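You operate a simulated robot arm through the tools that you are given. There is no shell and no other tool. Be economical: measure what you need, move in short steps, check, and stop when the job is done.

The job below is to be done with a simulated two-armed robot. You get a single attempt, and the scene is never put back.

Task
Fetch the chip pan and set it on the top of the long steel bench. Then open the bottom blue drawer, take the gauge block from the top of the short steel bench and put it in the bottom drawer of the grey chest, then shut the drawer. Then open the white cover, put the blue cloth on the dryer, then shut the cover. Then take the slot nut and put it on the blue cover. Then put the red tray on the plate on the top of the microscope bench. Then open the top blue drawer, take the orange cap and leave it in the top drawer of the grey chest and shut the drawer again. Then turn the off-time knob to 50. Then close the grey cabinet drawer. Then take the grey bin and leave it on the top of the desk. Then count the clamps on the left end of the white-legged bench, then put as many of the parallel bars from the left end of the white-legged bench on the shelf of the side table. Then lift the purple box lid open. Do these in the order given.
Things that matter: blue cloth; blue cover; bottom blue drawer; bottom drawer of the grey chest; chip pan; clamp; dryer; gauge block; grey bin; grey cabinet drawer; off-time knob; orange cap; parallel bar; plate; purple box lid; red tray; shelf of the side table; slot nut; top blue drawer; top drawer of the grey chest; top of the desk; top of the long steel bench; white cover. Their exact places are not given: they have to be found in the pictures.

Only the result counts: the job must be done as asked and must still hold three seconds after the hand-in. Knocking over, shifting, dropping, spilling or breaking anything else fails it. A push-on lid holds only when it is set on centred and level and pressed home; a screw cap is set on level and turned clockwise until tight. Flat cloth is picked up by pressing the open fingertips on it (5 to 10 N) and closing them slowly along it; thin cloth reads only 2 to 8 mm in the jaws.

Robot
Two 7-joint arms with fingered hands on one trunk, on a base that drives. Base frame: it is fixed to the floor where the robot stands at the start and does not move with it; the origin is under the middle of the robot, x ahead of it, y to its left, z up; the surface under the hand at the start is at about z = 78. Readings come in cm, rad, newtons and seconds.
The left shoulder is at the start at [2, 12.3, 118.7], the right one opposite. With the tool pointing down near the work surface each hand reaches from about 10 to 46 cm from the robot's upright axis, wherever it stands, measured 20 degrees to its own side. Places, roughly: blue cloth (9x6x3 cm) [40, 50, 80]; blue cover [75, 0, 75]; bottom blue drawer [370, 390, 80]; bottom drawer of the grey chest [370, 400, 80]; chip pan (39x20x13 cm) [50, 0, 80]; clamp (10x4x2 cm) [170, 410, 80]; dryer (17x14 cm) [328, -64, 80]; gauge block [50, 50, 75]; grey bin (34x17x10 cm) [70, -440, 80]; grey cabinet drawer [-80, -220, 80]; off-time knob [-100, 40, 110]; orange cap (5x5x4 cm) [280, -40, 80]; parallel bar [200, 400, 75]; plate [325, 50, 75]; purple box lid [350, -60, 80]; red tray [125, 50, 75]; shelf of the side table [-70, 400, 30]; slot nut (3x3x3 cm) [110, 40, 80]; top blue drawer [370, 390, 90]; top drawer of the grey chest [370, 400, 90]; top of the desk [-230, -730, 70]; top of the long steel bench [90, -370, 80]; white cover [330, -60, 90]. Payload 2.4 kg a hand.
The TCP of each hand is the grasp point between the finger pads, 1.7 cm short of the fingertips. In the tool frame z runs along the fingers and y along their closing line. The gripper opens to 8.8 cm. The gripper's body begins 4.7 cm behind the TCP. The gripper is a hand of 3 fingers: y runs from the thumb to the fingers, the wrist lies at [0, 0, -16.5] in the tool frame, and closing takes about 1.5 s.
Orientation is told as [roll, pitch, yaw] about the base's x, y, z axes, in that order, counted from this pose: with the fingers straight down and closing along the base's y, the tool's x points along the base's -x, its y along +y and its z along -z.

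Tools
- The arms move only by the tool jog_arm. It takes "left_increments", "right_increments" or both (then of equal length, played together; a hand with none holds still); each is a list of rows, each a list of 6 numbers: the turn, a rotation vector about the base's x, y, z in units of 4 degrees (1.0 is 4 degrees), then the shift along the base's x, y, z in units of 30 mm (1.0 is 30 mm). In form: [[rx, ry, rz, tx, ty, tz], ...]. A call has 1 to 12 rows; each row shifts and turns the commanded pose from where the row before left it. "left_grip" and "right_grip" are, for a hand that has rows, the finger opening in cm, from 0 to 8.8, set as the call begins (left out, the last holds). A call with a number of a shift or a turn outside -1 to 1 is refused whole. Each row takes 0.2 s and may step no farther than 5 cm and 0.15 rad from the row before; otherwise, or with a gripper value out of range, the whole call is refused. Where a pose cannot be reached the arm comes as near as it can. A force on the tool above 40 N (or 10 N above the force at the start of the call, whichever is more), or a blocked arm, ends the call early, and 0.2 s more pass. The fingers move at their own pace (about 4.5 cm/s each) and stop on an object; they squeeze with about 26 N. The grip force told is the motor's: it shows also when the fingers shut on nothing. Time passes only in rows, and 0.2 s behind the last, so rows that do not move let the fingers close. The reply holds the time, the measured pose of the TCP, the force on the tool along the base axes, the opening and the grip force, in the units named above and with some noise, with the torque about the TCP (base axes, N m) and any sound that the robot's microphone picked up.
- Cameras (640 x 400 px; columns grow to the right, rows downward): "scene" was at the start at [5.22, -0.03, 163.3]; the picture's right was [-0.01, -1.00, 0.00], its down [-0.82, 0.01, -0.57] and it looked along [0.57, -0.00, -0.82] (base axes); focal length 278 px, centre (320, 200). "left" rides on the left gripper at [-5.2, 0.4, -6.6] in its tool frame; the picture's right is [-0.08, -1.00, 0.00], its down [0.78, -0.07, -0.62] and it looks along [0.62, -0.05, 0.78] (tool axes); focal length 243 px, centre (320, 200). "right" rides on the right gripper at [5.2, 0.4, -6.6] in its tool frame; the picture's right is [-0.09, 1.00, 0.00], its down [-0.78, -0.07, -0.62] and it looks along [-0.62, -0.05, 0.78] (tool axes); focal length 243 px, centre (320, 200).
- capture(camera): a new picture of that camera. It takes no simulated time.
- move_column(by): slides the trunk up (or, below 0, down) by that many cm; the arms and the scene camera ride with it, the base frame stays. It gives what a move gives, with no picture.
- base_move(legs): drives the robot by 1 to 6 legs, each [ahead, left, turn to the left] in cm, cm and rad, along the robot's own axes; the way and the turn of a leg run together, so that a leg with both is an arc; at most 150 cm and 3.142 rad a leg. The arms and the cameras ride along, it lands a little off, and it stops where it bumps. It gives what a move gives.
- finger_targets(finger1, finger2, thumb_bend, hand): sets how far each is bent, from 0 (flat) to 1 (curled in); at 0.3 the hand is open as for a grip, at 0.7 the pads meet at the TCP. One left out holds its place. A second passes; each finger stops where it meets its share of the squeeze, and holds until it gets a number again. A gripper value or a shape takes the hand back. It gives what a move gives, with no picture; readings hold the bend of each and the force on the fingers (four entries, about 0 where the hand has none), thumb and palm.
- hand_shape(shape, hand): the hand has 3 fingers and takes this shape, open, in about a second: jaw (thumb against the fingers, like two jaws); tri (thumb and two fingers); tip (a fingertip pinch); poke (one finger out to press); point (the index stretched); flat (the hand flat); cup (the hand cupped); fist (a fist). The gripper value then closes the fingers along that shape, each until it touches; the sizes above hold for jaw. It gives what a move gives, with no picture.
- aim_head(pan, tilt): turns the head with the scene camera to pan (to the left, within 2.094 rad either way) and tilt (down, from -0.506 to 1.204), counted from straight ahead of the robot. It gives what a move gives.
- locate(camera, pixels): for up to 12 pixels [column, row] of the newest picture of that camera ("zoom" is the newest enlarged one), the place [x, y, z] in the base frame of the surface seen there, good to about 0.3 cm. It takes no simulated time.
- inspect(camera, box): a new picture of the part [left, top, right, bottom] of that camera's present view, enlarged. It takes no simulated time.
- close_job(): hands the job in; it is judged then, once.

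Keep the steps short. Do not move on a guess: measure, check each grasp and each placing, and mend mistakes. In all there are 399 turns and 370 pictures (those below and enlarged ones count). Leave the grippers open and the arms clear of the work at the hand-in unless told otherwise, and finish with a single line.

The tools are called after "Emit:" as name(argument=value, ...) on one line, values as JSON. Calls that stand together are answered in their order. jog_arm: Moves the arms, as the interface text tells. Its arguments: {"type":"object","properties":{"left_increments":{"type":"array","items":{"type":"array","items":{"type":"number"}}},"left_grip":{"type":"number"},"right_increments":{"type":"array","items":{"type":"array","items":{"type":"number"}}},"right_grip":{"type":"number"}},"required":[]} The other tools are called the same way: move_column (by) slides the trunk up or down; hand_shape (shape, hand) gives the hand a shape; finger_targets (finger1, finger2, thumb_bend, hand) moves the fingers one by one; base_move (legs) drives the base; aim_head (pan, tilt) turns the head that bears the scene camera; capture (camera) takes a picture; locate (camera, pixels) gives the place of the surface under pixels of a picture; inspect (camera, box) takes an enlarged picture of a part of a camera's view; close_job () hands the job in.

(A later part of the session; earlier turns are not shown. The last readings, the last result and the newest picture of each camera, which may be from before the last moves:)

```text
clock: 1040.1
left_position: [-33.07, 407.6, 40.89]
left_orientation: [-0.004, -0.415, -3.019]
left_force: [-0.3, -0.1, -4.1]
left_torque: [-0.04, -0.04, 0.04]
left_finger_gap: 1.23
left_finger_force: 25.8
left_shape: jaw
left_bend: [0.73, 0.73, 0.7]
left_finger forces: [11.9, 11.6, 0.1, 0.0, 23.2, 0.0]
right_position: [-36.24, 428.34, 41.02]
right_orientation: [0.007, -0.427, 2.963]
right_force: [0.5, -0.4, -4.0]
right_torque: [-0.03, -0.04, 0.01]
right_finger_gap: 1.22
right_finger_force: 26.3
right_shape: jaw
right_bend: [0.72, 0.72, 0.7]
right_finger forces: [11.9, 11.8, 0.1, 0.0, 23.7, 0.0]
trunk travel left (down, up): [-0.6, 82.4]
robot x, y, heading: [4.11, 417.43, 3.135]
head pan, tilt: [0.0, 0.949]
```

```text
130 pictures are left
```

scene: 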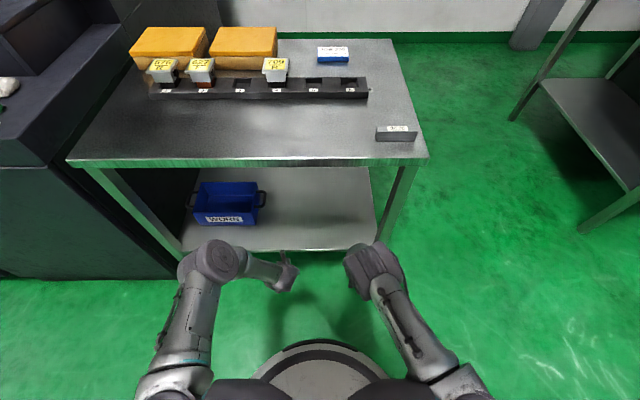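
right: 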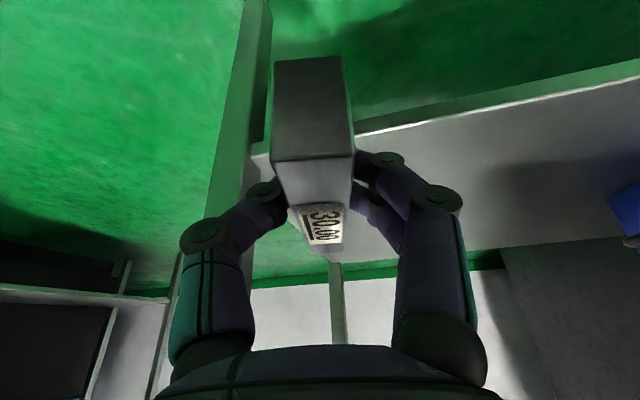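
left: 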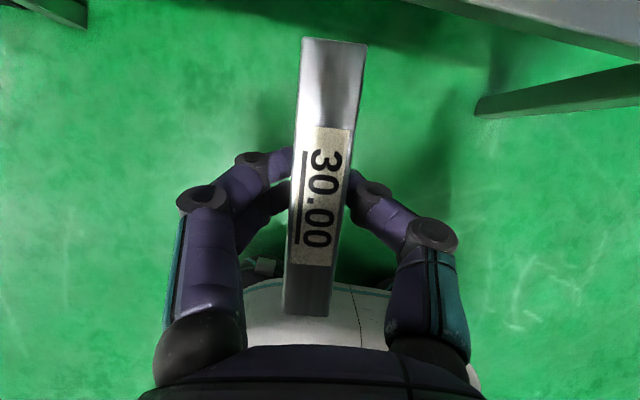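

Shift the robot 3 cm toward −y for leg clearance, then drive in.

Emit:
base_move(legs=[[0, 3, 0.004], [14, 0, 0]])

Emit:
capture(camera="scene")

Emit:
capture(camera="right")

Emit:
capture(camera="left")

```text
clock: 1041.9
left_position: [-47.19, 404.44, 40.91]
left_orientation: [-0.003, -0.418, -3.016]
left_force: [0.7, 0.3, -3.9]
left_torque: [0.02, 0.01, -0.01]
left_finger_gap: 1.23
left_finger_force: 26.1
left_shape: jaw
left_bend: [0.73, 0.73, 0.7]
left_finger forces: [11.9, 11.6, 0.0, 0.0, 23.4, 0.0]
right_position: [-50.51, 425.04, 40.88]
right_orientation: [0.007, -0.427, 2.966]
right_force: [-0.7, -0.5, -4.1]
right_torque: [0.0, -0.04, -0.02]
right_finger_gap: 1.24
right_finger_force: 25.6
right_shape: jaw
right_bend: [0.72, 0.72, 0.7]
right_finger forces: [11.9, 11.8, 0.0, 0.1, 23.6, 0.0]
trunk travel left (down, up): [-0.6, 82.4]
robot x, y, heading: [-10.21, 414.3, 3.14]
head pan, tilt: [0.0, 0.949]
```

```text
129 pictures are left
```

scene: 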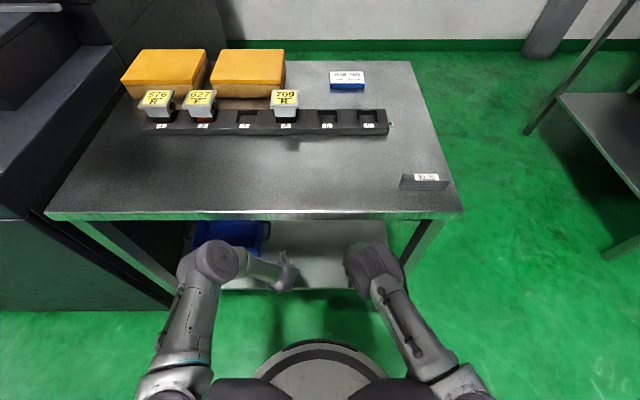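

```text
128 pictures are left
```

right: 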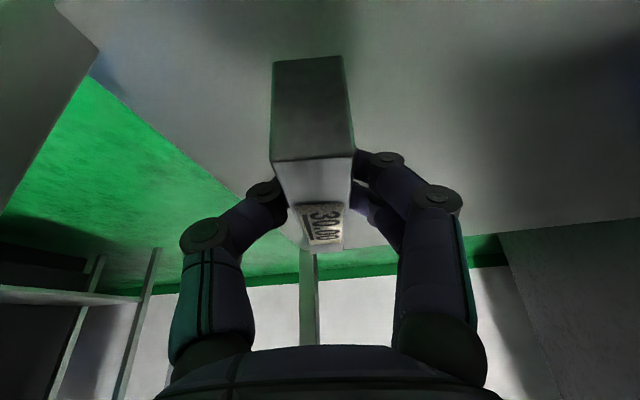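

```text
127 pictures are left
```

left: 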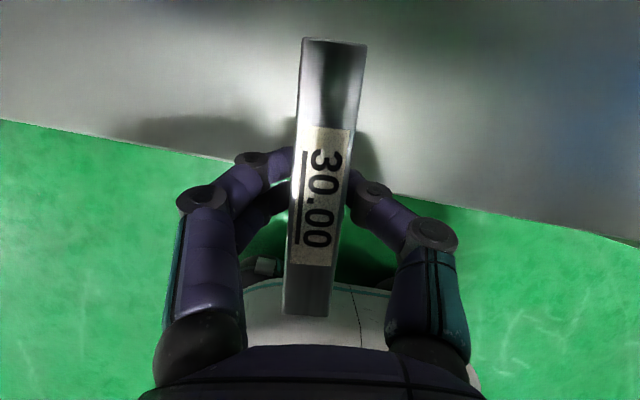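

Emit:
base_move(legs=[[8, 0, 0]])

Emit:
jog_arm(left_increments=[[0, 0, 0, 0, 0, -0.9], [0, 0, 0, 0, 0, -0.9], [0, 0, 0, 0, 0, -0.9]], right_increments=[[0, 0, 0, 0, 0, -0.9], [0, 0, 0, 0, 0, -0.9], [0, 0, 0, 0, 0, -0.9]])

Emit:
capture(camera="left")

Emit:
capture(camera="right")

```text
clock: 1042.9
left_position: [-50.78, 403.82, 40.67]
left_orientation: [0.001, -0.405, -3.005]
left_force: [0.4, 0.0, -4.1]
left_torque: [0.02, 0.01, 0.02]
left_finger_gap: 1.25
left_finger_force: 25.8
left_shape: jaw
left_bend: [0.73, 0.73, 0.7]
left_finger forces: [12.1, 11.8, 0.0, 0.0, 24.0, 0.1]
right_position: [-55.27, 424.4, 41.37]
right_orientation: [0.008, -0.437, 2.987]
right_force: [0.2, -0.4, -3.8]
right_torque: [0.01, -0.03, 0.0]
right_finger_gap: 1.21
right_finger_force: 26.1
right_shape: jaw
right_bend: [0.72, 0.72, 0.7]
right_finger forces: [12.1, 12.1, 0.0, 0.0, 24.1, 0.0]
trunk travel left (down, up): [-0.6, 82.4]
robot x, y, heading: [-14.87, 414.1, -3.126]
head pan, tilt: [0.0, 0.949]
stopped in leg 1: the robot was blocked; the commanded pose is now the measured one
```

```text
clock: 1043.7
left_position: [-51.13, 403.94, 32.26]
left_orientation: [0.0, -0.397, -3.01]
left_force: [0.6, 0.4, 3.1]
left_torque: [0.01, -0.02, 0.0]
left_finger_gap: 1.24
left_finger_force: 25.9
left_shape: jaw
left_bend: [0.73, 0.73, 0.7]
left_finger forces: [12.2, 12.1, 0.0, 0.2, 25.2, 0.1]
right_position: [-55.35, 424.46, 32.82]
right_orientation: [0.006, -0.426, 2.986]
right_force: [0.3, 0.4, -3.0]
right_torque: [-0.03, -0.04, 0.01]
right_finger_gap: 1.24
right_finger_force: 25.9
right_shape: jaw
right_bend: [0.72, 0.72, 0.7]
right_finger forces: [12.0, 11.8, 0.0, 0.0, 23.7, 0.0]
trunk travel left (down, up): [-0.6, 82.4]
robot x, y, heading: [-15.42, 414.61, -3.127]
head pan, tilt: [0.0, 0.949]
```

```text
126 pictures are left
```

left: 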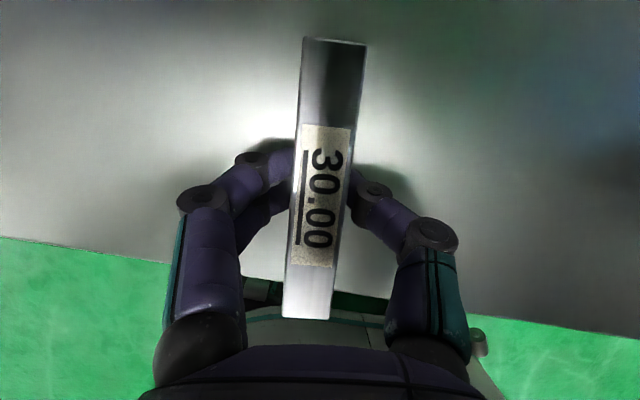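

```text
125 pictures are left
```

right: 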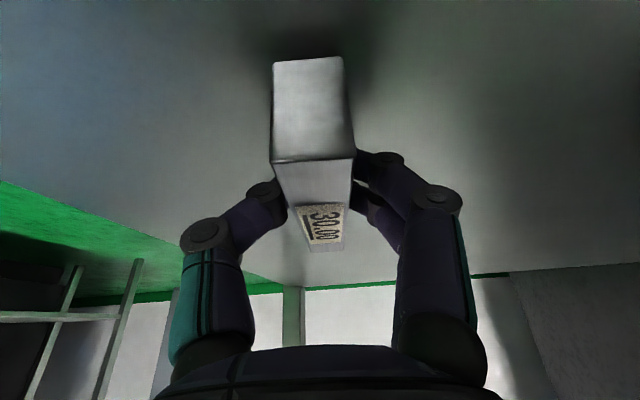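

The base stopped at a bump. Check the table before placing.

Emit:
capture(camera="scene")

Emit:
locate(camera="scene", pixels=[[100, 240], [300, 240], [460, 240], [425, 210], [270, 125], [348, 105], [430, 260]])

```text
124 pictures are left
```

scene: 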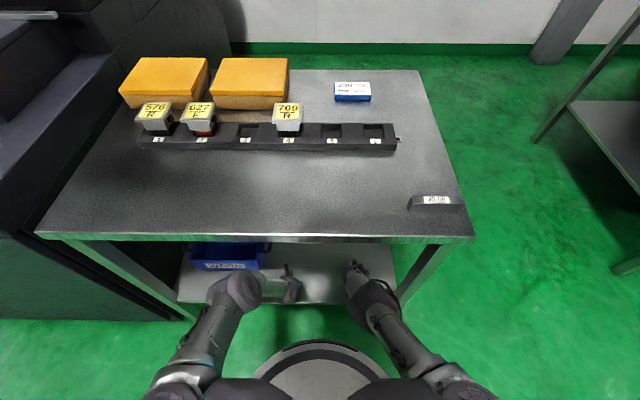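

```text
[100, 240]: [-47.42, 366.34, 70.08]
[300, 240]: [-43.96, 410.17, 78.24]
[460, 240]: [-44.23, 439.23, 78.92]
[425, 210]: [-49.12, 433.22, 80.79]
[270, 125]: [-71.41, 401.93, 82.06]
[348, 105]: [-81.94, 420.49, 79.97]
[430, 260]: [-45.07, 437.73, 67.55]
```

Table is unmoved (edge −44). Slide the left bar 3.5 cm deeper and set both down.

Emit:
jog_arm(left_increments=[[0, 0, 0, 0, 0, 0.25], [0, 0, 0, -0.6, 0, 0], [0, 0, 0, -0.6, 0, 0], [0, 0, 0, 0, 0, 0]], right_increments=[[0, 0, 0, 0, 0, 0], [0, 0, 0, 0, 0, -0.1], [0, 0, 0, 0, 0, -0.1], [0, 0, 0, 0, 0, 0]])

Emit:
jog_arm(left_increments=[[0, 0, 0, 0, 0, -0.15], [0, 0, 0, 0, 0, -0.1]], right_increments=[[0, 0, 0, 0, 0, 0], [0, 0, 0, 0, 0, 0]])

```text
clock: 1044.7
left_position: [-54.8, 403.98, 33.0]
left_orientation: [0.001, -0.395, -3.008]
left_force: [-0.2, 0.1, -3.8]
left_torque: [0.03, -0.01, 0.03]
left_finger_gap: 1.21
left_finger_force: 25.9
left_shape: jaw
left_bend: [0.73, 0.73, 0.7]
left_finger forces: [12.2, 11.9, 0.0, 0.1, 24.2, 0.0]
right_position: [-55.47, 424.4, 32.18]
right_orientation: [0.007, -0.429, 2.983]
right_force: [-0.9, -0.2, -0.6]
right_torque: [-0.03, 0.05, 0.01]
right_finger_gap: 1.21
right_finger_force: 25.5
right_shape: jaw
right_bend: [0.72, 0.72, 0.7]
right_finger forces: [12.0, 11.9, 0.0, 0.0, 24.1, 0.0]
trunk travel left (down, up): [-0.6, 82.4]
robot x, y, heading: [-14.95, 413.99, -3.123]
head pan, tilt: [0.0, 0.949]
```

```text
clock: 1045.3
left_position: [-54.88, 403.88, 32.22]
left_orientation: [0.001, -0.397, -3.009]
left_force: [0.6, 0.5, 3.7]
left_torque: [-0.02, -0.02, 0.01]
left_finger_gap: 1.24
left_finger_force: 26.3
left_shape: jaw
left_bend: [0.73, 0.73, 0.7]
left_finger forces: [12.5, 12.4, 0.1, 0.0, 24.8, 0.0]
right_position: [-55.48, 424.33, 32.24]
right_orientation: [0.008, -0.427, 2.984]
right_force: [-1.6, 0.4, -1.4]
right_torque: [-0.03, 0.05, -0.05]
right_finger_gap: 1.22
right_finger_force: 25.9
right_shape: jaw
right_bend: [0.72, 0.72, 0.7]
right_finger forces: [11.9, 12.1, 0.0, 0.0, 24.0, 0.1]
trunk travel left (down, up): [-0.6, 82.4]
robot x, y, heading: [-15.17, 414.21, -3.129]
head pan, tilt: [0.0, 0.949]
```

Both bars touch the shelf. Press the right one down 1 mm, then open gently.

Emit:
jog_arm(left_increments=[[0, 0, 0, 0, 0, 0], [0, 0, 0, 0, 0, 0]], right_increments=[[0, 0, 0, 0, 0, -0.06], [0, 0, 0, 0, 0, 0]])

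Emit:
jog_arm(left_increments=[[0, 0, 0, 0, 0, 0], [0, 0, 0, 0, 0, 0], [0, 0, 0, 0, 0, 0], [0, 0, 0, 0, 0, 0]], right_increments=[[0, 0, 0, 0, 0, 0], [0, 0, 0, 0, 0, 0], [0, 0, 0, 0, 0, 0], [0, 0, 0, 0, 0, 0]], left_grip=4, right_grip=4)

Emit:
jog_arm(left_increments=[[0, 0, 0, 0, 0, 0.6], [0, 0, 0, 0.2, 0, 0.8], [0, 0, 0, 0.4, 0, 0.8]], right_increments=[[0, 0, 0, 0, 0, 0.6], [0, 0, 0, 0.2, 0, 0.8], [0, 0, 0, 0.4, 0, 0.8]])

Emit:
capture(camera="left")

Emit:
capture(camera="right")

```text
clock: 1045.9
left_position: [-54.67, 403.96, 32.21]
left_orientation: [-0.001, -0.398, -3.008]
left_force: [-2.1, 0.3, 2.3]
left_torque: [-0.01, 0.04, 0.01]
left_finger_gap: 1.25
left_finger_force: 26.3
left_shape: jaw
left_bend: [0.73, 0.73, 0.7]
left_finger forces: [12.3, 12.3, 0.0, 0.0, 24.8, 0.0]
right_position: [-55.63, 424.3, 32.21]
right_orientation: [0.007, -0.43, 2.984]
right_force: [3.0, 0.7, 9.6]
right_torque: [-0.03, 0.05, -0.08]
right_finger_gap: 1.22
right_finger_force: 26.1
right_shape: jaw
right_bend: [0.73, 0.73, 0.7]
right_finger forces: [12.6, 13.1, 0.1, 0.1, 26.8, 0.1]
trunk travel left (down, up): [-0.6, 82.4]
robot x, y, heading: [-14.92, 413.84, -3.127]
head pan, tilt: [0.0, 0.949]
```

```text
clock: 1046.9
left_position: [-54.81, 403.94, 32.09]
left_orientation: [0.0, -0.396, -3.009]
left_force: [-1.0, 0.0, 0.5]
left_torque: [0.02, -0.02, 0.01]
left_finger_gap: 3.98
left_finger_force: 0.1
left_shape: jaw
left_bend: [0.73, 0.73, 0.7]
left_finger forces: [0.1, 0.0, 0.1, 0.0, 0.0, 0.0]
right_position: [-55.59, 424.43, 32.11]
right_orientation: [0.007, -0.427, 2.984]
right_force: [-0.5, 0.1, 0.5]
right_torque: [0.01, -0.02, -0.01]
right_finger_gap: 3.97
right_finger_force: 0.1
right_shape: jaw
right_bend: [0.73, 0.73, 0.7]
right_finger forces: [0.0, 0.0, 0.0, 0.0, 0.0, 0.0]
trunk travel left (down, up): [-0.6, 82.4]
robot x, y, heading: [-15.33, 414.22, -3.124]
head pan, tilt: [0.0, 0.949]
```

```text
clock: 1047.7
left_position: [-52.92, 404.12, 38.79]
left_orientation: [0.001, -0.394, -3.009]
left_force: [0.6, -0.2, -0.6]
left_torque: [-0.02, 0.01, -0.03]
left_finger_gap: 3.96
left_finger_force: 0.1
left_shape: jaw
left_bend: [0.73, 0.73, 0.7]
left_finger forces: [0.0, 0.0, 0.1, 0.1, 0.0, 0.0]
right_position: [-53.66, 424.31, 38.64]
right_orientation: [0.007, -0.43, 2.984]
right_force: [0.8, 0.6, 0.4]
right_torque: [-0.01, 0.01, 0.01]
right_finger_gap: 3.94
right_finger_force: 0.1
right_shape: jaw
right_bend: [0.73, 0.73, 0.7]
right_finger forces: [0.0, 0.0, 0.0, 0.1, 0.0, 0.0]
trunk travel left (down, up): [-0.6, 82.4]
robot x, y, heading: [-15.06, 414.07, -3.124]
head pan, tilt: [0.0, 0.949]
```

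```text
123 pictures are left
```

left: 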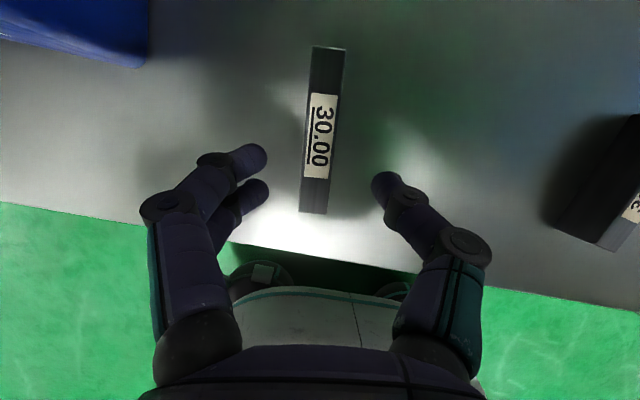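

```text
122 pictures are left
```

right: 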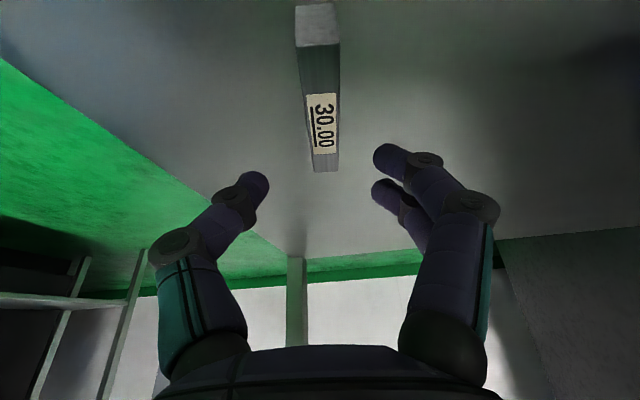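

Both bars lie on the shelf. Back out straight, then raise.

Emit:
base_move(legs=[[-45, 0, 0]])

Emit:
jog_arm(left_increments=[[0, -0.5, 0, -0.3, -0.1, 1], [0, -0.5, 0, -0.3, -0.1, 1], [0, -0.5, 0, -0.3, -0.1, 1], [0, -0.5, 0, 0, -0.1, 1], [0, -0.5, 0, 0, -0.1, 1], [0, -0.5, 0, 0, 0, 1], [0, -0.5, 0, 0, 0, 1], [0, -0.5, 0, 0, 0, 1], [0, -0.5, 0, 0, 0, 1], [0, -0.5, 0, 0, 0, 1], [0, -0.5, 0, 0, 0, 1]], right_increments=[[0, -0.5, 0, -0.1, 0.1, 1], [0, -0.5, 0, -0.1, 0.1, 1], [0, -0.5, 0, -0.1, 0.1, 1], [0, -0.5, 0, 0, 0.1, 1], [0, -0.5, 0, 0, 0.1, 1], [0, -0.5, 0, 0, 0, 1], [0, -0.5, 0, 0, 0, 1], [0, -0.5, 0, 0, 0, 1], [0, -0.5, 0, 0, 0, 1], [0, -0.5, 0, 0, 0, 1], [0, -0.5, 0, 0, 0, 1]])

Emit:
move_column(by=30)

Emit:
aim_head(pan=0, tilt=0.6)

Emit:
capture(camera="scene")

```text
clock: 1050.4
left_position: [-8.08, 404.71, 38.74]
left_orientation: [-0.001, -0.394, -3.008]
left_force: [0.7, 1.1, 0.1]
left_torque: [-0.02, 0.04, -0.01]
left_finger_gap: 3.96
left_finger_force: 0.1
left_shape: jaw
left_bend: [0.73, 0.73, 0.7]
left_finger forces: [0.0, 0.0, 0.1, 0.0, 0.0, 0.0]
right_position: [-8.74, 425.07, 38.74]
right_orientation: [0.007, -0.428, 2.984]
right_force: [-0.4, 0.4, 0.9]
right_torque: [-0.01, 0.01, 0.01]
right_finger_gap: 3.96
right_finger_force: 0.0
right_shape: jaw
right_bend: [0.73, 0.73, 0.7]
right_finger forces: [0.1, 0.0, 0.0, 0.0, 0.0, 0.1]
trunk travel left (down, up): [-0.6, 82.4]
robot x, y, heading: [29.57, 415.12, -3.119]
head pan, tilt: [0.0, 0.949]
```

```text
clock: 1052.8
left_position: [-10.68, 403.24, 71.63]
left_orientation: [0.05, -0.012, -3.019]
left_force: [0.4, 0.2, 0.7]
left_torque: [0.02, 0.03, 0.01]
left_finger_gap: 3.95
left_finger_force: 0.0
left_shape: jaw
left_bend: [0.73, 0.73, 0.7]
left_finger forces: [0.0, 0.0, 0.1, 0.0, 0.1, 0.1]
right_position: [-9.83, 426.59, 71.67]
right_orientation: [-0.052, -0.048, 3.0]
right_force: [-0.8, 0.1, -0.5]
right_torque: [0.0, 0.02, 0.01]
right_finger_gap: 3.97
right_finger_force: 0.1
right_shape: jaw
right_bend: [0.73, 0.73, 0.7]
right_finger forces: [0.0, 0.0, 0.0, 0.1, 0.0, 0.0]
trunk travel left (down, up): [-0.6, 82.4]
robot x, y, heading: [29.93, 415.05, -3.126]
head pan, tilt: [0.0, 0.949]
```

```text
clock: 1055.8
left_position: [-10.64, 403.1, 101.76]
left_orientation: [0.05, -0.018, -3.02]
left_force: [0.5, 0.2, 0.9]
left_torque: [0.03, -0.01, 0.02]
left_finger_gap: 3.98
left_finger_force: 0.0
left_shape: jaw
left_bend: [0.73, 0.73, 0.7]
left_finger forces: [0.0, 0.0, 0.0, 0.0, 0.1, 0.1]
right_position: [-9.81, 426.54, 101.59]
right_orientation: [-0.05, -0.05, 3.001]
right_force: [-0.4, -0.4, -0.3]
right_torque: [0.01, 0.01, 0.0]
right_finger_gap: 3.97
right_finger_force: 0.1
right_shape: jaw
right_bend: [0.73, 0.73, 0.7]
right_finger forces: [0.0, 0.0, 0.0, 0.1, 0.1, 0.0]
trunk travel left (down, up): [-30.6, 52.4]
robot x, y, heading: [30.02, 415.07, -3.124]
head pan, tilt: [0.0, 0.949]
```

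```text
clock: 1056.7
left_position: [-10.7, 403.06, 101.75]
left_orientation: [0.052, -0.016, -3.018]
left_force: [-0.7, -0.1, -0.2]
left_torque: [0.02, 0.02, 0.04]
left_finger_gap: 3.96
left_finger_force: 0.1
left_shape: jaw
left_bend: [0.73, 0.73, 0.7]
left_finger forces: [0.1, 0.0, 0.1, 0.1, 0.0, 0.1]
right_position: [-9.79, 426.59, 101.62]
right_orientation: [-0.051, -0.049, 3.001]
right_force: [-0.2, -0.9, -0.1]
right_torque: [0.02, 0.01, 0.02]
right_finger_gap: 3.97
right_finger_force: 0.0
right_shape: jaw
right_bend: [0.73, 0.73, 0.7]
right_finger forces: [0.0, 0.0, 0.0, 0.1, 0.0, 0.0]
trunk travel left (down, up): [-30.6, 52.4]
robot x, y, heading: [29.89, 414.86, -3.123]
head pan, tilt: [0.0, 0.6]
```

```text
121 pictures are left
```

scene: 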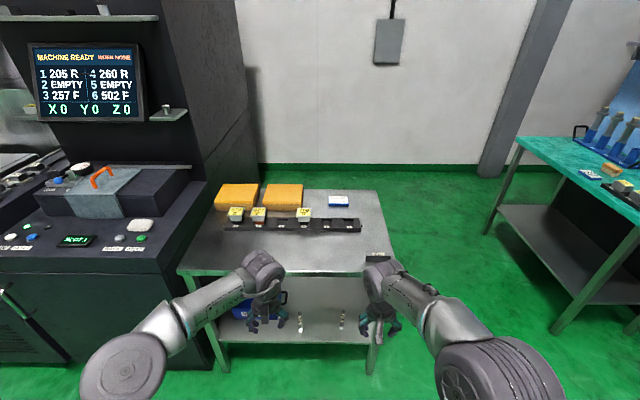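

Bars are on the shelf. Finally the purple box lid: drive back to the −y side of the microscope bench.

Emit:
base_move(legs=[[0, 113, -0.018], [-103, 0, 0], [-104, 0, 0], [0, 145, 0], [0, 145, 0], [0, 100, 0]])

Emit:
base_move(legs=[[0, 52, 0], [-104, 0, 0], [0, 0, -1.57]])

Emit:
aim_head(pan=0, tilt=0.75)

Emit:
capture(camera="scene")

```text
clock: 1090.8
left_position: [188.76, -102.8, 101.72]
left_orientation: [0.049, -0.015, -3.059]
left_force: [0.0, 0.3, -0.3]
left_torque: [0.01, 0.02, -0.01]
left_finger_gap: 3.98
left_finger_force: 0.1
left_shape: jaw
left_bend: [0.73, 0.73, 0.7]
left_finger forces: [0.1, 0.0, 0.0, 0.0, 0.0, 0.0]
right_position: [190.74, -79.41, 101.74]
right_orientation: [-0.052, -0.049, 2.959]
right_force: [-0.1, 0.2, -0.5]
right_torque: [0.01, 0.01, 0.0]
right_finger_gap: 3.95
right_finger_force: 0.0
right_shape: jaw
right_bend: [0.73, 0.73, 0.7]
right_finger forces: [0.1, 0.1, 0.1, 0.1, 0.0, 0.0]
trunk travel left (down, up): [-30.6, 52.4]
robot x, y, heading: [229.86, -92.85, 3.123]
head pan, tilt: [0.0, 0.6]
```

```text
clock: 1102.6
left_position: [322.56, -107.12, 101.74]
left_orientation: [0.05, -0.015, 1.646]
left_force: [0.2, -0.7, -0.3]
left_torque: [0.01, 0.02, 0.02]
left_finger_gap: 3.97
left_finger_force: 0.0
left_shape: jaw
left_bend: [0.73, 0.73, 0.7]
left_finger forces: [0.0, 0.0, 0.1, 0.1, 0.1, 0.0]
right_position: [345.8, -109.24, 101.69]
right_orientation: [-0.05, -0.048, 1.382]
right_force: [-0.4, 0.0, -0.2]
right_torque: [-0.02, 0.02, 0.01]
right_finger_gap: 3.95
right_finger_force: 0.1
right_shape: jaw
right_bend: [0.73, 0.73, 0.7]
right_finger forces: [0.1, 0.1, 0.0, 0.0, 0.0, 0.0]
trunk travel left (down, up): [-30.6, 52.4]
robot x, y, heading: [332.4, -147.99, 1.539]
head pan, tilt: [0.0, 0.6]
```

```text
clock: 1103.3
left_position: [322.56, -107.16, 101.65]
left_orientation: [0.051, -0.015, 1.647]
left_force: [-0.3, 0.3, -0.1]
left_torque: [-0.02, -0.01, 0.0]
left_finger_gap: 3.98
left_finger_force: 0.0
left_shape: jaw
left_bend: [0.73, 0.73, 0.7]
left_finger forces: [0.1, 0.0, 0.0, 0.0, 0.1, 0.0]
right_position: [345.82, -109.33, 101.65]
right_orientation: [-0.051, -0.048, 1.381]
right_force: [0.2, 0.6, -0.6]
right_torque: [0.0, 0.04, 0.0]
right_finger_gap: 3.95
right_finger_force: 0.1
right_shape: jaw
right_bend: [0.73, 0.73, 0.7]
right_finger forces: [0.1, 0.1, 0.0, 0.0, 0.1, 0.0]
trunk travel left (down, up): [-30.6, 52.4]
robot x, y, heading: [332.75, -148.52, 1.538]
head pan, tilt: [0.0, 0.75]
```

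```text
120 pictures are left
```

scene: 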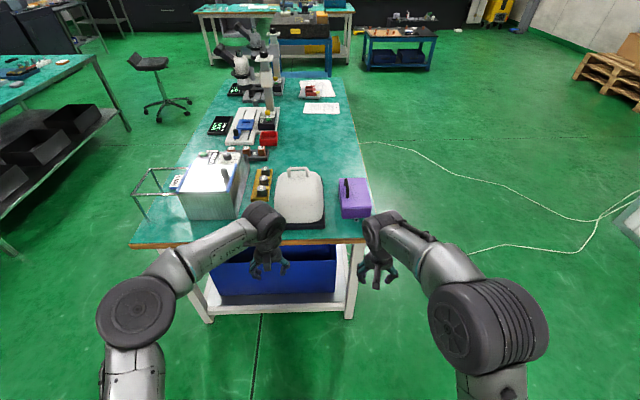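

Emit:
inspect(camera="scene", box=[320, 160, 390, 230])

Emit:
locate(camera="zoom", pixels=[[237, 180], [245, 220], [232, 195], [250, 245], [240, 165], [200, 165], [400, 170], [200, 330], [450, 320], [330, 200], [205, 290], [450, 280]])

```text
5.71 times, centred on (355, 195) of scene
```

zoom: 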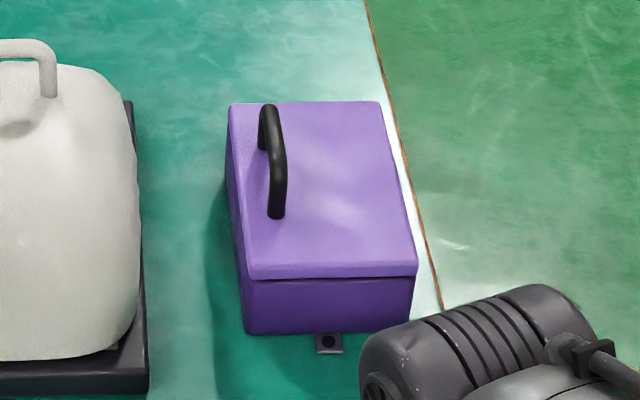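

```text
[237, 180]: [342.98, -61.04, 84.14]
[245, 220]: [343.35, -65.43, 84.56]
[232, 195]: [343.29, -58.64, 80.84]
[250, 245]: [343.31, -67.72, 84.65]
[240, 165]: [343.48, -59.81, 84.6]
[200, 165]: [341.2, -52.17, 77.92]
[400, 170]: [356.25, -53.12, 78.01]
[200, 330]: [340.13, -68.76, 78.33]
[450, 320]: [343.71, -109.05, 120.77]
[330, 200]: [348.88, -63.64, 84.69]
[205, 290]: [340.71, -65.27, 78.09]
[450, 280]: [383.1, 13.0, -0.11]
```

Emit:
locate(camera="zoom", pixels=[[268, 110], [273, 135], [278, 160], [278, 180], [275, 210], [235, 110], [375, 108], [252, 272], [412, 270], [414, 285], [330, 300]])

```text
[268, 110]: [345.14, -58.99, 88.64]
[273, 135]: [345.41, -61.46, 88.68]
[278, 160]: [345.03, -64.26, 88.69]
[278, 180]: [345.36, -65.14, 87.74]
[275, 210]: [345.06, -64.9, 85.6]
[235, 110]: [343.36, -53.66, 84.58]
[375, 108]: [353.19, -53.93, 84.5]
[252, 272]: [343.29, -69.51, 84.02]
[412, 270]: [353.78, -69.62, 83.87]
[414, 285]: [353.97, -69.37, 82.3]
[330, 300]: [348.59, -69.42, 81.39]
```

Handle bar: x 345.2, y −65…−58.5, z 88.7; lid edge/hinge at x≈353.8. Fix the right hand's yaw/tilt, tuck the left, and drive in.

Emit:
jog_arm(left_increments=[[0, 0, 0, 0, -0.8, 0.8], [0, 0, 0, 0, -0.8, 0.8], [0, 0, 0, 0, -0.8, 0.8], [0, 0, 0, 0, 0, 0]], right_increments=[[-0.14, 0.2, 0.6, 0, 0, 0], [-0.14, 0.2, 0.6, 0, 0, 0], [-0.14, 0.2, 0.6, 0, 0, 0], [-0.14, 0.2, 0.45, 0, 0, 0]], right_grip=3.5)

Emit:
base_move(legs=[[0, -5.5, 0.032], [40, 0, 0]])

Emit:
capture(camera="right")

Emit:
capture(camera="scene")

```text
clock: 1104.3
left_position: [322.51, -114.41, 108.98]
left_orientation: [0.05, -0.014, 1.649]
left_force: [-0.5, -0.9, 0.9]
left_torque: [0.04, 0.05, 0.01]
left_finger_gap: 3.98
left_finger_force: 0.1
left_shape: jaw
left_bend: [0.73, 0.73, 0.7]
left_finger forces: [0.0, 0.1, 0.0, 0.0, 0.1, 0.0]
right_position: [345.83, -109.33, 101.73]
right_orientation: [0.0, -0.006, 1.539]
right_force: [-1.2, 0.0, -0.1]
right_torque: [0.01, 0.05, -0.01]
right_finger_gap: 3.57
right_finger_force: 0.1
right_shape: jaw
right_bend: [0.73, 0.73, 0.7]
right_finger forces: [0.0, 0.0, 0.0, 0.1, 0.0, 0.0]
trunk travel left (down, up): [-30.6, 52.4]
robot x, y, heading: [332.01, -148.62, 1.535]
head pan, tilt: [0.0, 0.75]
```

```text
clock: 1107.4
left_position: [327.05, -74.76, 108.96]
left_orientation: [0.051, -0.015, 1.676]
left_force: [0.3, 0.8, -0.4]
left_torque: [0.0, 0.0, 0.0]
left_finger_gap: 3.97
left_finger_force: 0.0
left_shape: jaw
left_bend: [0.73, 0.73, 0.7]
left_finger forces: [0.0, 0.0, 0.1, 0.0, 0.0, 0.0]
right_position: [350.26, -69.01, 101.63]
right_orientation: [-0.001, -0.004, 1.567]
right_force: [0.2, -1.2, -0.9]
right_torque: [0.01, -0.01, 0.02]
right_finger_gap: 3.54
right_finger_force: 0.0
right_shape: jaw
right_bend: [0.73, 0.73, 0.7]
right_finger forces: [0.1, 0.0, 0.1, 0.0, 0.1, 0.1]
trunk travel left (down, up): [-30.6, 52.4]
robot x, y, heading: [338.07, -108.21, 1.571]
head pan, tilt: [0.0, 0.75]
```

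```text
118 pictures are left
```

right: 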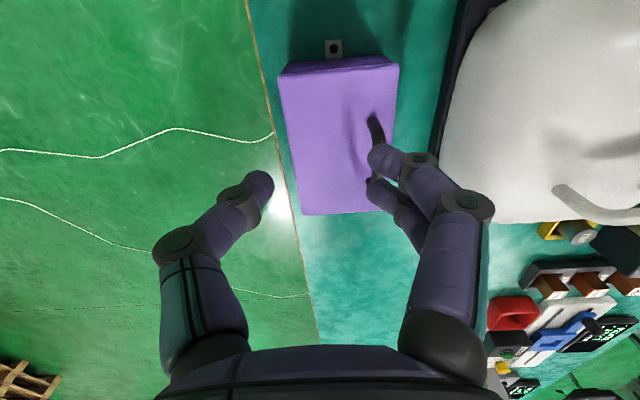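

```text
117 pictures are left
```

scene: 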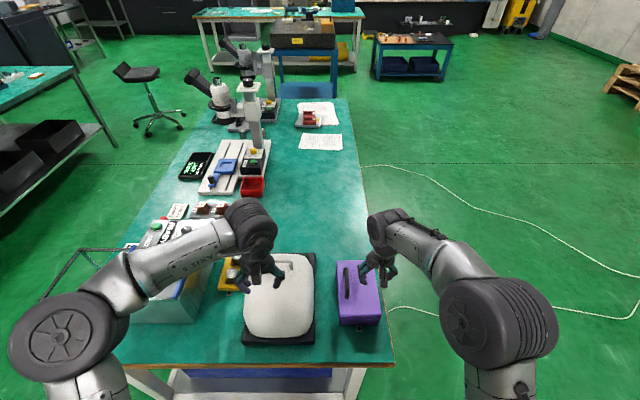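

Emit:
jog_arm(right_increments=[[0, 0, 0, -0.45, 0.6, -0.3], [0, 0, 0, -0.45, 0.6, -0.4], [0, 0, 0, -0.4, 0.6, -0.4], [0, 0, 0, -0.4, 0.6, -0.4]])

Emit:
capture(camera="right")

Emit:
locate(camera="right", pixels=[[320, 60], [318, 110], [322, 140], [325, 90]])

```text
clock: 1108.4
left_position: [327.1, -74.81, 108.89]
left_orientation: [0.051, -0.015, 1.677]
left_force: [0.6, 0.6, -0.3]
left_torque: [0.02, -0.02, -0.04]
left_finger_gap: 3.95
left_finger_force: 0.1
left_shape: jaw
left_bend: [0.73, 0.73, 0.7]
left_finger forces: [0.1, 0.1, 0.0, 0.1, 0.0, 0.1]
right_position: [345.13, -61.89, 97.13]
right_orientation: [0.0, 0.0, 1.568]
right_force: [0.5, 0.6, -0.3]
right_torque: [-0.03, -0.01, -0.01]
right_finger_gap: 3.55
right_finger_force: 0.1
right_shape: jaw
right_bend: [0.73, 0.73, 0.7]
right_finger forces: [0.1, 0.1, 0.0, 0.0, 0.0, 0.0]
trunk travel left (down, up): [-30.6, 52.4]
robot x, y, heading: [337.73, -108.49, 1.57]
head pan, tilt: [0.0, 0.75]
```

```text
116 pictures are left
```

right: 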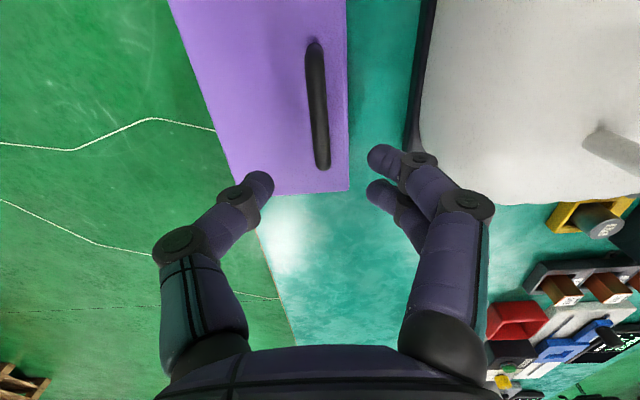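

```text
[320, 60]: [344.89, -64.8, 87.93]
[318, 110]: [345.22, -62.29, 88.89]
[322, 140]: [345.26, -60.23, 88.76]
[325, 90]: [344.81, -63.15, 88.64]
```

Centred over the bar. Lower 8.7 and close to a loose cage.

Emit:
jog_arm(right_increments=[[0, 0, 0, 0, 0, -0.8], [0, 0, 0, 0, 0, -0.8], [0, 0, 0, 0, 0, -0.7], [0, 0, 0, 0, 0, -0.6]])

Emit:
jog_arm(right_increments=[[0, 0, 0, 0, 0, 0], [0, 0, 0, 0, 0, 0], [0, 0, 0, 0, 0, 0], [0, 0, 0, 0, 0, 0]], right_grip=1.5)

Emit:
capture(camera="right")

```text
clock: 1109.4
left_position: [327.15, -74.83, 109.1]
left_orientation: [0.05, -0.015, 1.676]
left_force: [-0.1, 0.0, 0.0]
left_torque: [0.01, 0.0, 0.02]
left_finger_gap: 3.99
left_finger_force: 0.0
left_shape: jaw
left_bend: [0.73, 0.73, 0.7]
left_finger forces: [0.0, 0.0, 0.0, 0.0, 0.0, 0.1]
right_position: [345.11, -61.75, 88.52]
right_orientation: [0.002, -0.002, 1.565]
right_force: [0.0, 0.0, 0.2]
right_torque: [0.02, -0.03, 0.01]
right_finger_gap: 3.51
right_finger_force: 0.1
right_shape: jaw
right_bend: [0.73, 0.73, 0.7]
right_finger forces: [0.0, 0.0, 0.1, 0.1, 0.0, 0.1]
trunk travel left (down, up): [-30.6, 52.4]
robot x, y, heading: [337.94, -108.37, 1.572]
head pan, tilt: [0.0, 0.75]
```

```text
clock: 1110.4
left_position: [327.09, -74.79, 109.04]
left_orientation: [0.05, -0.017, 1.674]
left_force: [-0.1, 0.1, 0.0]
left_torque: [0.02, -0.05, 0.0]
left_finger_gap: 3.97
left_finger_force: 0.0
left_shape: jaw
left_bend: [0.73, 0.73, 0.7]
left_finger forces: [0.0, 0.1, 0.1, 0.0, 0.0, 0.0]
right_position: [345.17, -61.69, 88.44]
right_orientation: [0.0, -0.003, 1.565]
right_force: [0.6, 0.5, -0.3]
right_torque: [-0.03, -0.01, -0.01]
right_finger_gap: 1.54
right_finger_force: 0.1
right_shape: jaw
right_bend: [0.73, 0.73, 0.7]
right_finger forces: [0.0, 0.0, 0.1, 0.1, 0.0, 0.0]
trunk travel left (down, up): [-30.6, 52.4]
robot x, y, heading: [337.73, -108.03, 1.57]
head pan, tilt: [0.0, 0.75]
```

```text
115 pictures are left
```

right: 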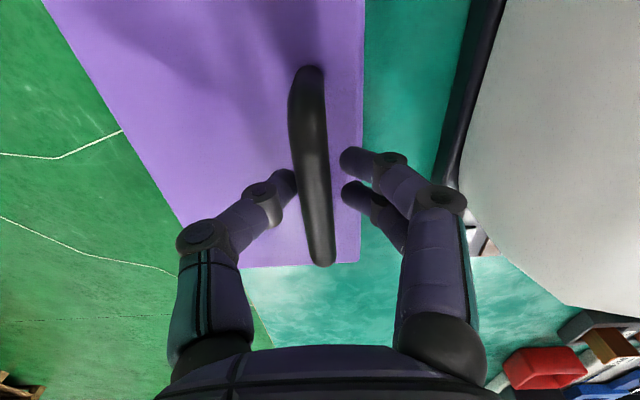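

Caged. Grip the bar for the start of the arc and lift the first 20°.

Emit:
jog_arm(right_increments=[[0, 0, 0, 0, 0, 0], [0, 0, 0, 0, 0, 0], [0, 0, 0, 0, 0, 0], [0, 0, 0, 0.17, 0, 0.24], [0, 0, 0, 0.18, 0, 0.23], [0, 0, 0, 0.2, 0, 0.21], [0, 0, 0, 0.22, 0, 0.19]], right_grip=0)

Emit:
inspect(camera="scene", box=[290, 210, 430, 350])

Emit:
capture(camera="right")

```text
clock: 1112.0
left_position: [327.32, -74.73, 108.89]
left_orientation: [0.054, -0.014, 1.676]
left_force: [-0.1, -0.1, 0.1]
left_torque: [0.03, -0.01, 0.01]
left_finger_gap: 3.98
left_finger_force: 0.1
left_shape: jaw
left_bend: [0.73, 0.73, 0.7]
left_finger forces: [0.0, 0.0, 0.1, 0.0, 0.0, 0.0]
right_position: [347.59, -61.73, 90.96]
right_orientation: [0.001, -0.001, 1.565]
right_force: [13.8, 0.0, -19.4]
right_torque: [0.0, 0.16, 0.06]
right_finger_gap: 0.0
right_finger_force: 26.5
right_shape: jaw
right_bend: [0.68, 0.68, 0.73]
right_finger forces: [8.9, 8.8, 0.0, 0.1, 35.0, 0.1]
trunk travel left (down, up): [-30.6, 52.4]
robot x, y, heading: [337.97, -108.18, 1.57]
head pan, tilt: [0.0, 0.75]
```

```text
2.86 times, centred on (360, 280) of scene
```

zoom: 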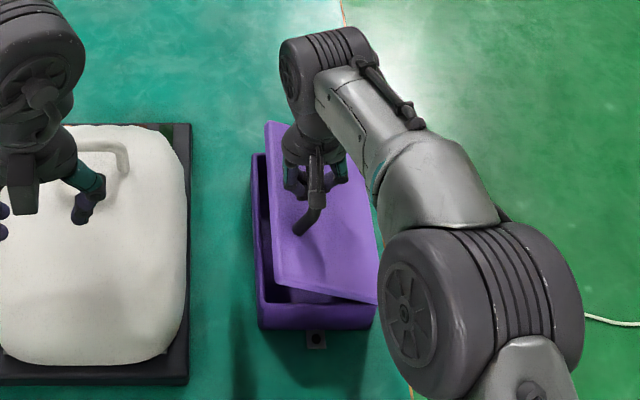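

```text
113 pictures are left
```

right: 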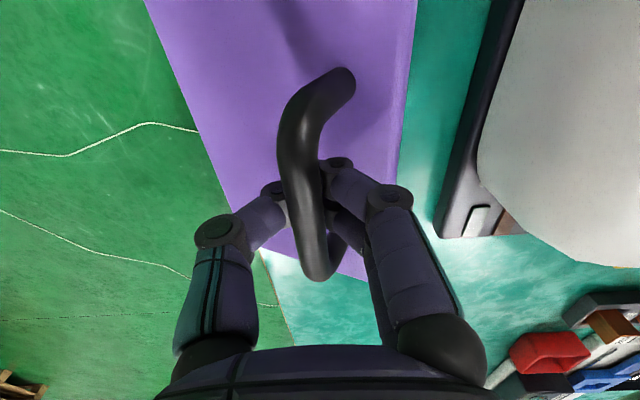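

The lid is opening. Loosen to a cage and continue along the arc.

Emit:
jog_arm(right_increments=[[0, 0, 0, 0, 0, 0], [0, 0, 0, 0, 0, 0], [0, 0, 0, 0.24, 0, 0.17], [0, 0, 0, 0.25, 0, 0.15], [0, 0, 0, 0.26, 0, 0.13], [0, 0, 0, 0.27, 0, 0.1]], right_grip=1.8)

Emit:
capture(camera="right")

Emit:
inspect(camera="scene", box=[290, 210, 430, 350])

```text
clock: 1113.4
left_position: [327.17, -74.75, 108.86]
left_orientation: [0.05, -0.015, 1.675]
left_force: [-0.4, 0.3, -0.1]
left_torque: [-0.03, 0.0, -0.03]
left_finger_gap: 3.98
left_finger_force: 0.0
left_shape: jaw
left_bend: [0.73, 0.73, 0.7]
left_finger forces: [0.0, 0.0, 0.0, 0.0, 0.0, 0.0]
right_position: [350.61, -61.82, 92.73]
right_orientation: [0.0, -0.003, 1.566]
right_force: [-0.6, -0.6, -0.1]
right_torque: [0.01, 0.0, 0.0]
right_finger_gap: 1.83
right_finger_force: 0.0
right_shape: jaw
right_bend: [0.73, 0.73, 0.7]
right_finger forces: [0.2, 0.2, 0.0, 0.1, 0.1, 0.0]
trunk travel left (down, up): [-30.6, 52.4]
robot x, y, heading: [337.93, -108.44, 1.569]
head pan, tilt: [0.0, 0.75]
```

```text
112 pictures are left
```

right: 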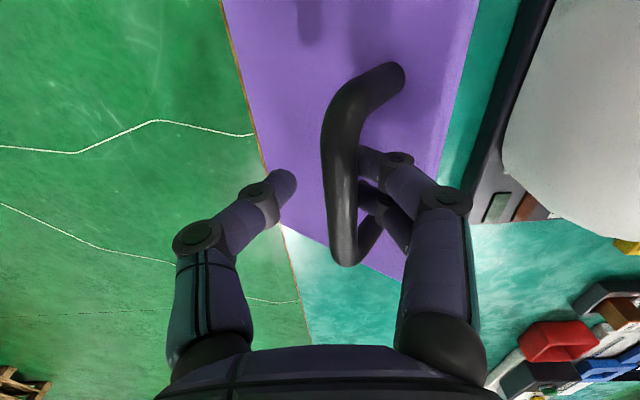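

```text
2.86 times, centred on (360, 280) of scene
```

zoom: 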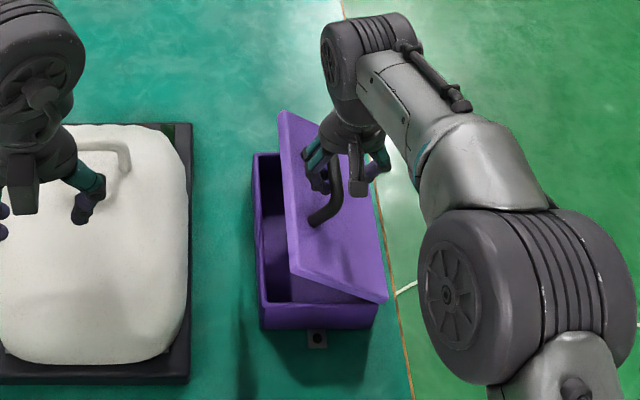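

Emit:
jog_arm(right_increments=[[0, 0, 0, 0.28, 0, 0.08], [0, 0, 0, 0.28, 0, 0.06], [0, 0, 0, 0.29, 0, 0.03], [0, 0, 0, 0.29, 0, 0.01], [0, 0, 0, 0.29, 0, -0.02], [0, 0, 0, 0.29, 0, -0.04]])

Emit:
capture(camera="right")

Emit:
inspect(camera="scene", box=[290, 210, 430, 350])

```text
clock: 1114.8
left_position: [327.09, -74.87, 108.95]
left_orientation: [0.048, -0.014, 1.676]
left_force: [-0.2, 0.2, 0.8]
left_torque: [0.03, 0.02, 0.0]
left_finger_gap: 3.95
left_finger_force: 0.1
left_shape: jaw
left_bend: [0.73, 0.73, 0.7]
left_finger forces: [0.1, 0.1, 0.0, 0.0, 0.1, 0.0]
right_position: [355.73, -61.77, 93.07]
right_orientation: [0.001, -0.005, 1.568]
right_force: [-0.7, -0.2, -0.5]
right_torque: [0.0, 0.03, 0.03]
right_finger_gap: 1.81
right_finger_force: 0.0
right_shape: jaw
right_bend: [0.73, 0.73, 0.7]
right_finger forces: [0.2, 0.1, 0.1, 0.0, 0.1, 0.1]
trunk travel left (down, up): [-30.6, 52.4]
robot x, y, heading: [337.73, -108.29, 1.564]
head pan, tilt: [0.0, 0.75]
```

```text
110 pictures are left
```

right: 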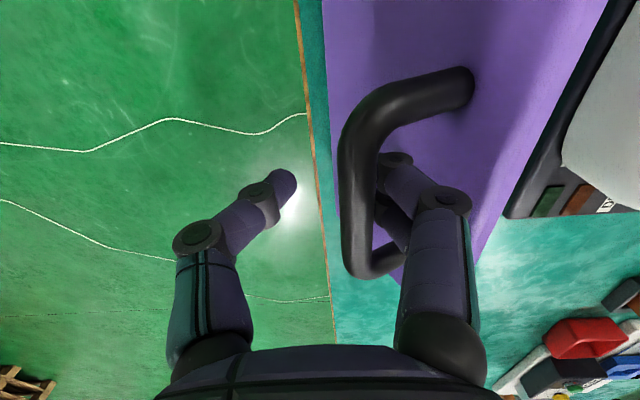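

```text
2.86 times, centred on (360, 280) of scene
```

zoom: 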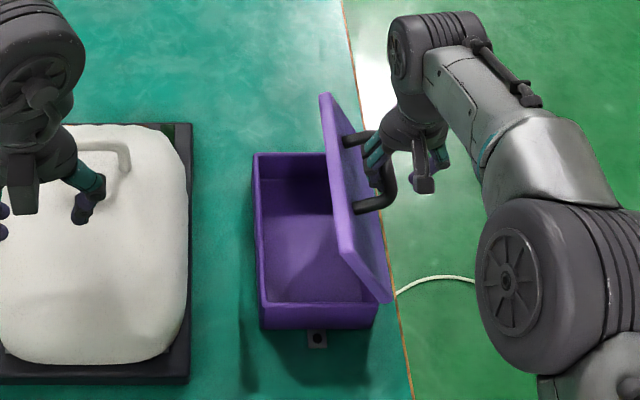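

Emit:
jog_arm(right_increments=[[0, 0, 0, 0.28, 0, -0.07], [0, 0, 0, 0.28, 0, -0.1], [0, 0, 0, 0.27, 0, -0.12], [0, 0, 0, 0.26, 0, -0.14], [0, 0, 0, 0.25, 0, -0.16]])

Emit:
capture(camera="right")

Emit:
inspect(camera="scene", box=[290, 210, 430, 350])

```text
clock: 1116.0
left_position: [327.05, -74.74, 108.93]
left_orientation: [0.05, -0.017, 1.677]
left_force: [-1.0, 0.5, 0.1]
left_torque: [0.01, 0.0, -0.01]
left_finger_gap: 3.95
left_finger_force: 0.1
left_shape: jaw
left_bend: [0.73, 0.73, 0.7]
left_finger forces: [0.0, 0.1, 0.0, 0.0, 0.1, 0.1]
right_position: [359.71, -61.73, 91.34]
right_orientation: [0.0, -0.003, 1.565]
right_force: [-0.5, -0.2, -0.6]
right_torque: [0.03, 0.02, 0.01]
right_finger_gap: 1.8
right_finger_force: 0.1
right_shape: jaw
right_bend: [0.73, 0.73, 0.7]
right_finger forces: [0.0, 0.1, 0.0, 0.1, 0.0, 0.0]
trunk travel left (down, up): [-30.6, 52.4]
robot x, y, heading: [337.88, -108.31, 1.576]
head pan, tilt: [0.0, 0.75]
```

```text
108 pictures are left
```

right: 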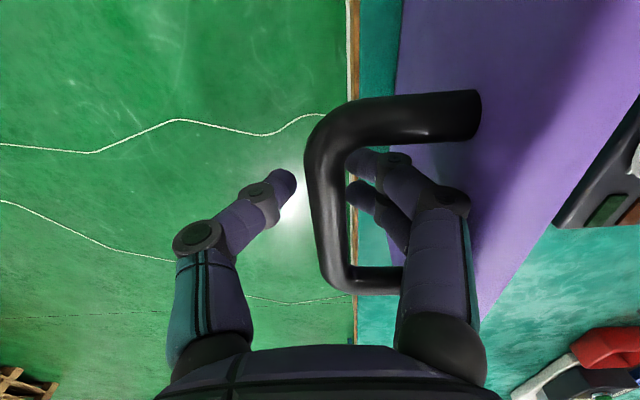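

```text
2.86 times, centred on (360, 280) of scene
```

zoom: 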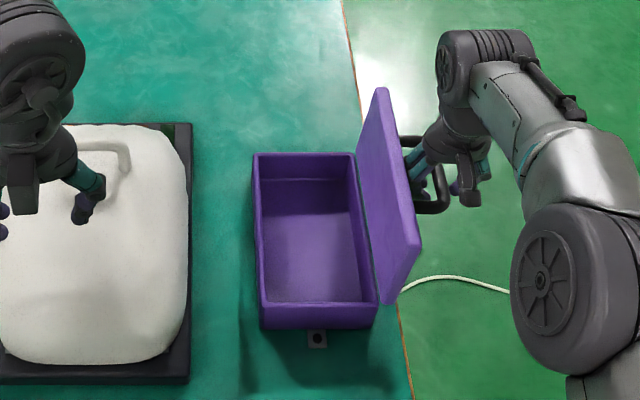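

About upright. Push a little further to be safely past vertical.

Emit:
jog_arm(right_increments=[[0, 0, 0, 0.24, 0, -0.18], [0, 0, 0, 0.22, 0, -0.19], [0, 0, 0, 0.2, 0, -0.21], [0, 0, 0, 0.18, 0, -0.22]])

Emit:
capture(camera="right")

Emit:
inspect(camera="scene", box=[290, 210, 430, 350])

```text
clock: 1117.0
left_position: [326.97, -74.82, 108.99]
left_orientation: [0.05, -0.015, 1.678]
left_force: [0.0, 0.5, -0.9]
left_torque: [-0.01, 0.03, -0.02]
left_finger_gap: 3.97
left_finger_force: 0.1
left_shape: jaw
left_bend: [0.73, 0.73, 0.7]
left_finger forces: [0.0, 0.0, 0.0, 0.0, 0.0, 0.0]
right_position: [362.23, -61.83, 89.0]
right_orientation: [-0.001, -0.003, 1.567]
right_force: [-0.1, 0.6, 1.1]
right_torque: [0.01, 0.01, 0.01]
right_finger_gap: 1.8
right_finger_force: 0.1
right_shape: jaw
right_bend: [0.73, 0.73, 0.7]
right_finger forces: [0.0, 0.0, 0.0, 0.1, 0.0, 0.0]
trunk travel left (down, up): [-30.6, 52.4]
robot x, y, heading: [337.7, -108.53, 1.567]
head pan, tilt: [0.0, 0.75]
```

```text
106 pictures are left
```

right: 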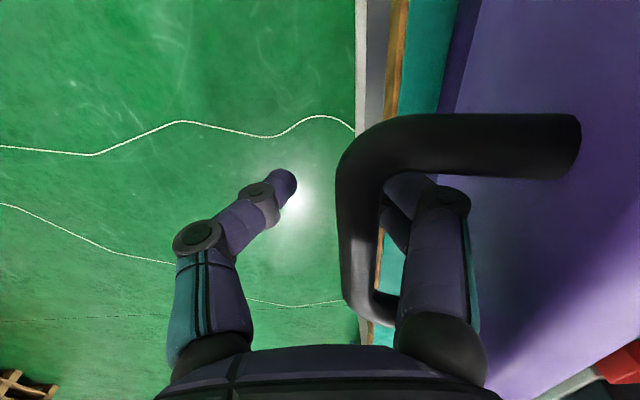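

```text
2.86 times, centred on (360, 280) of scene
```

zoom: 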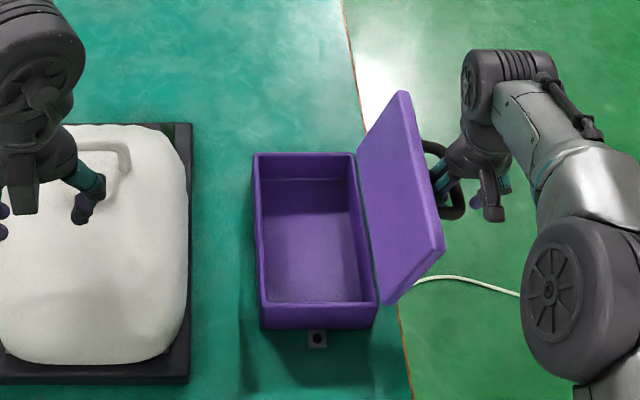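

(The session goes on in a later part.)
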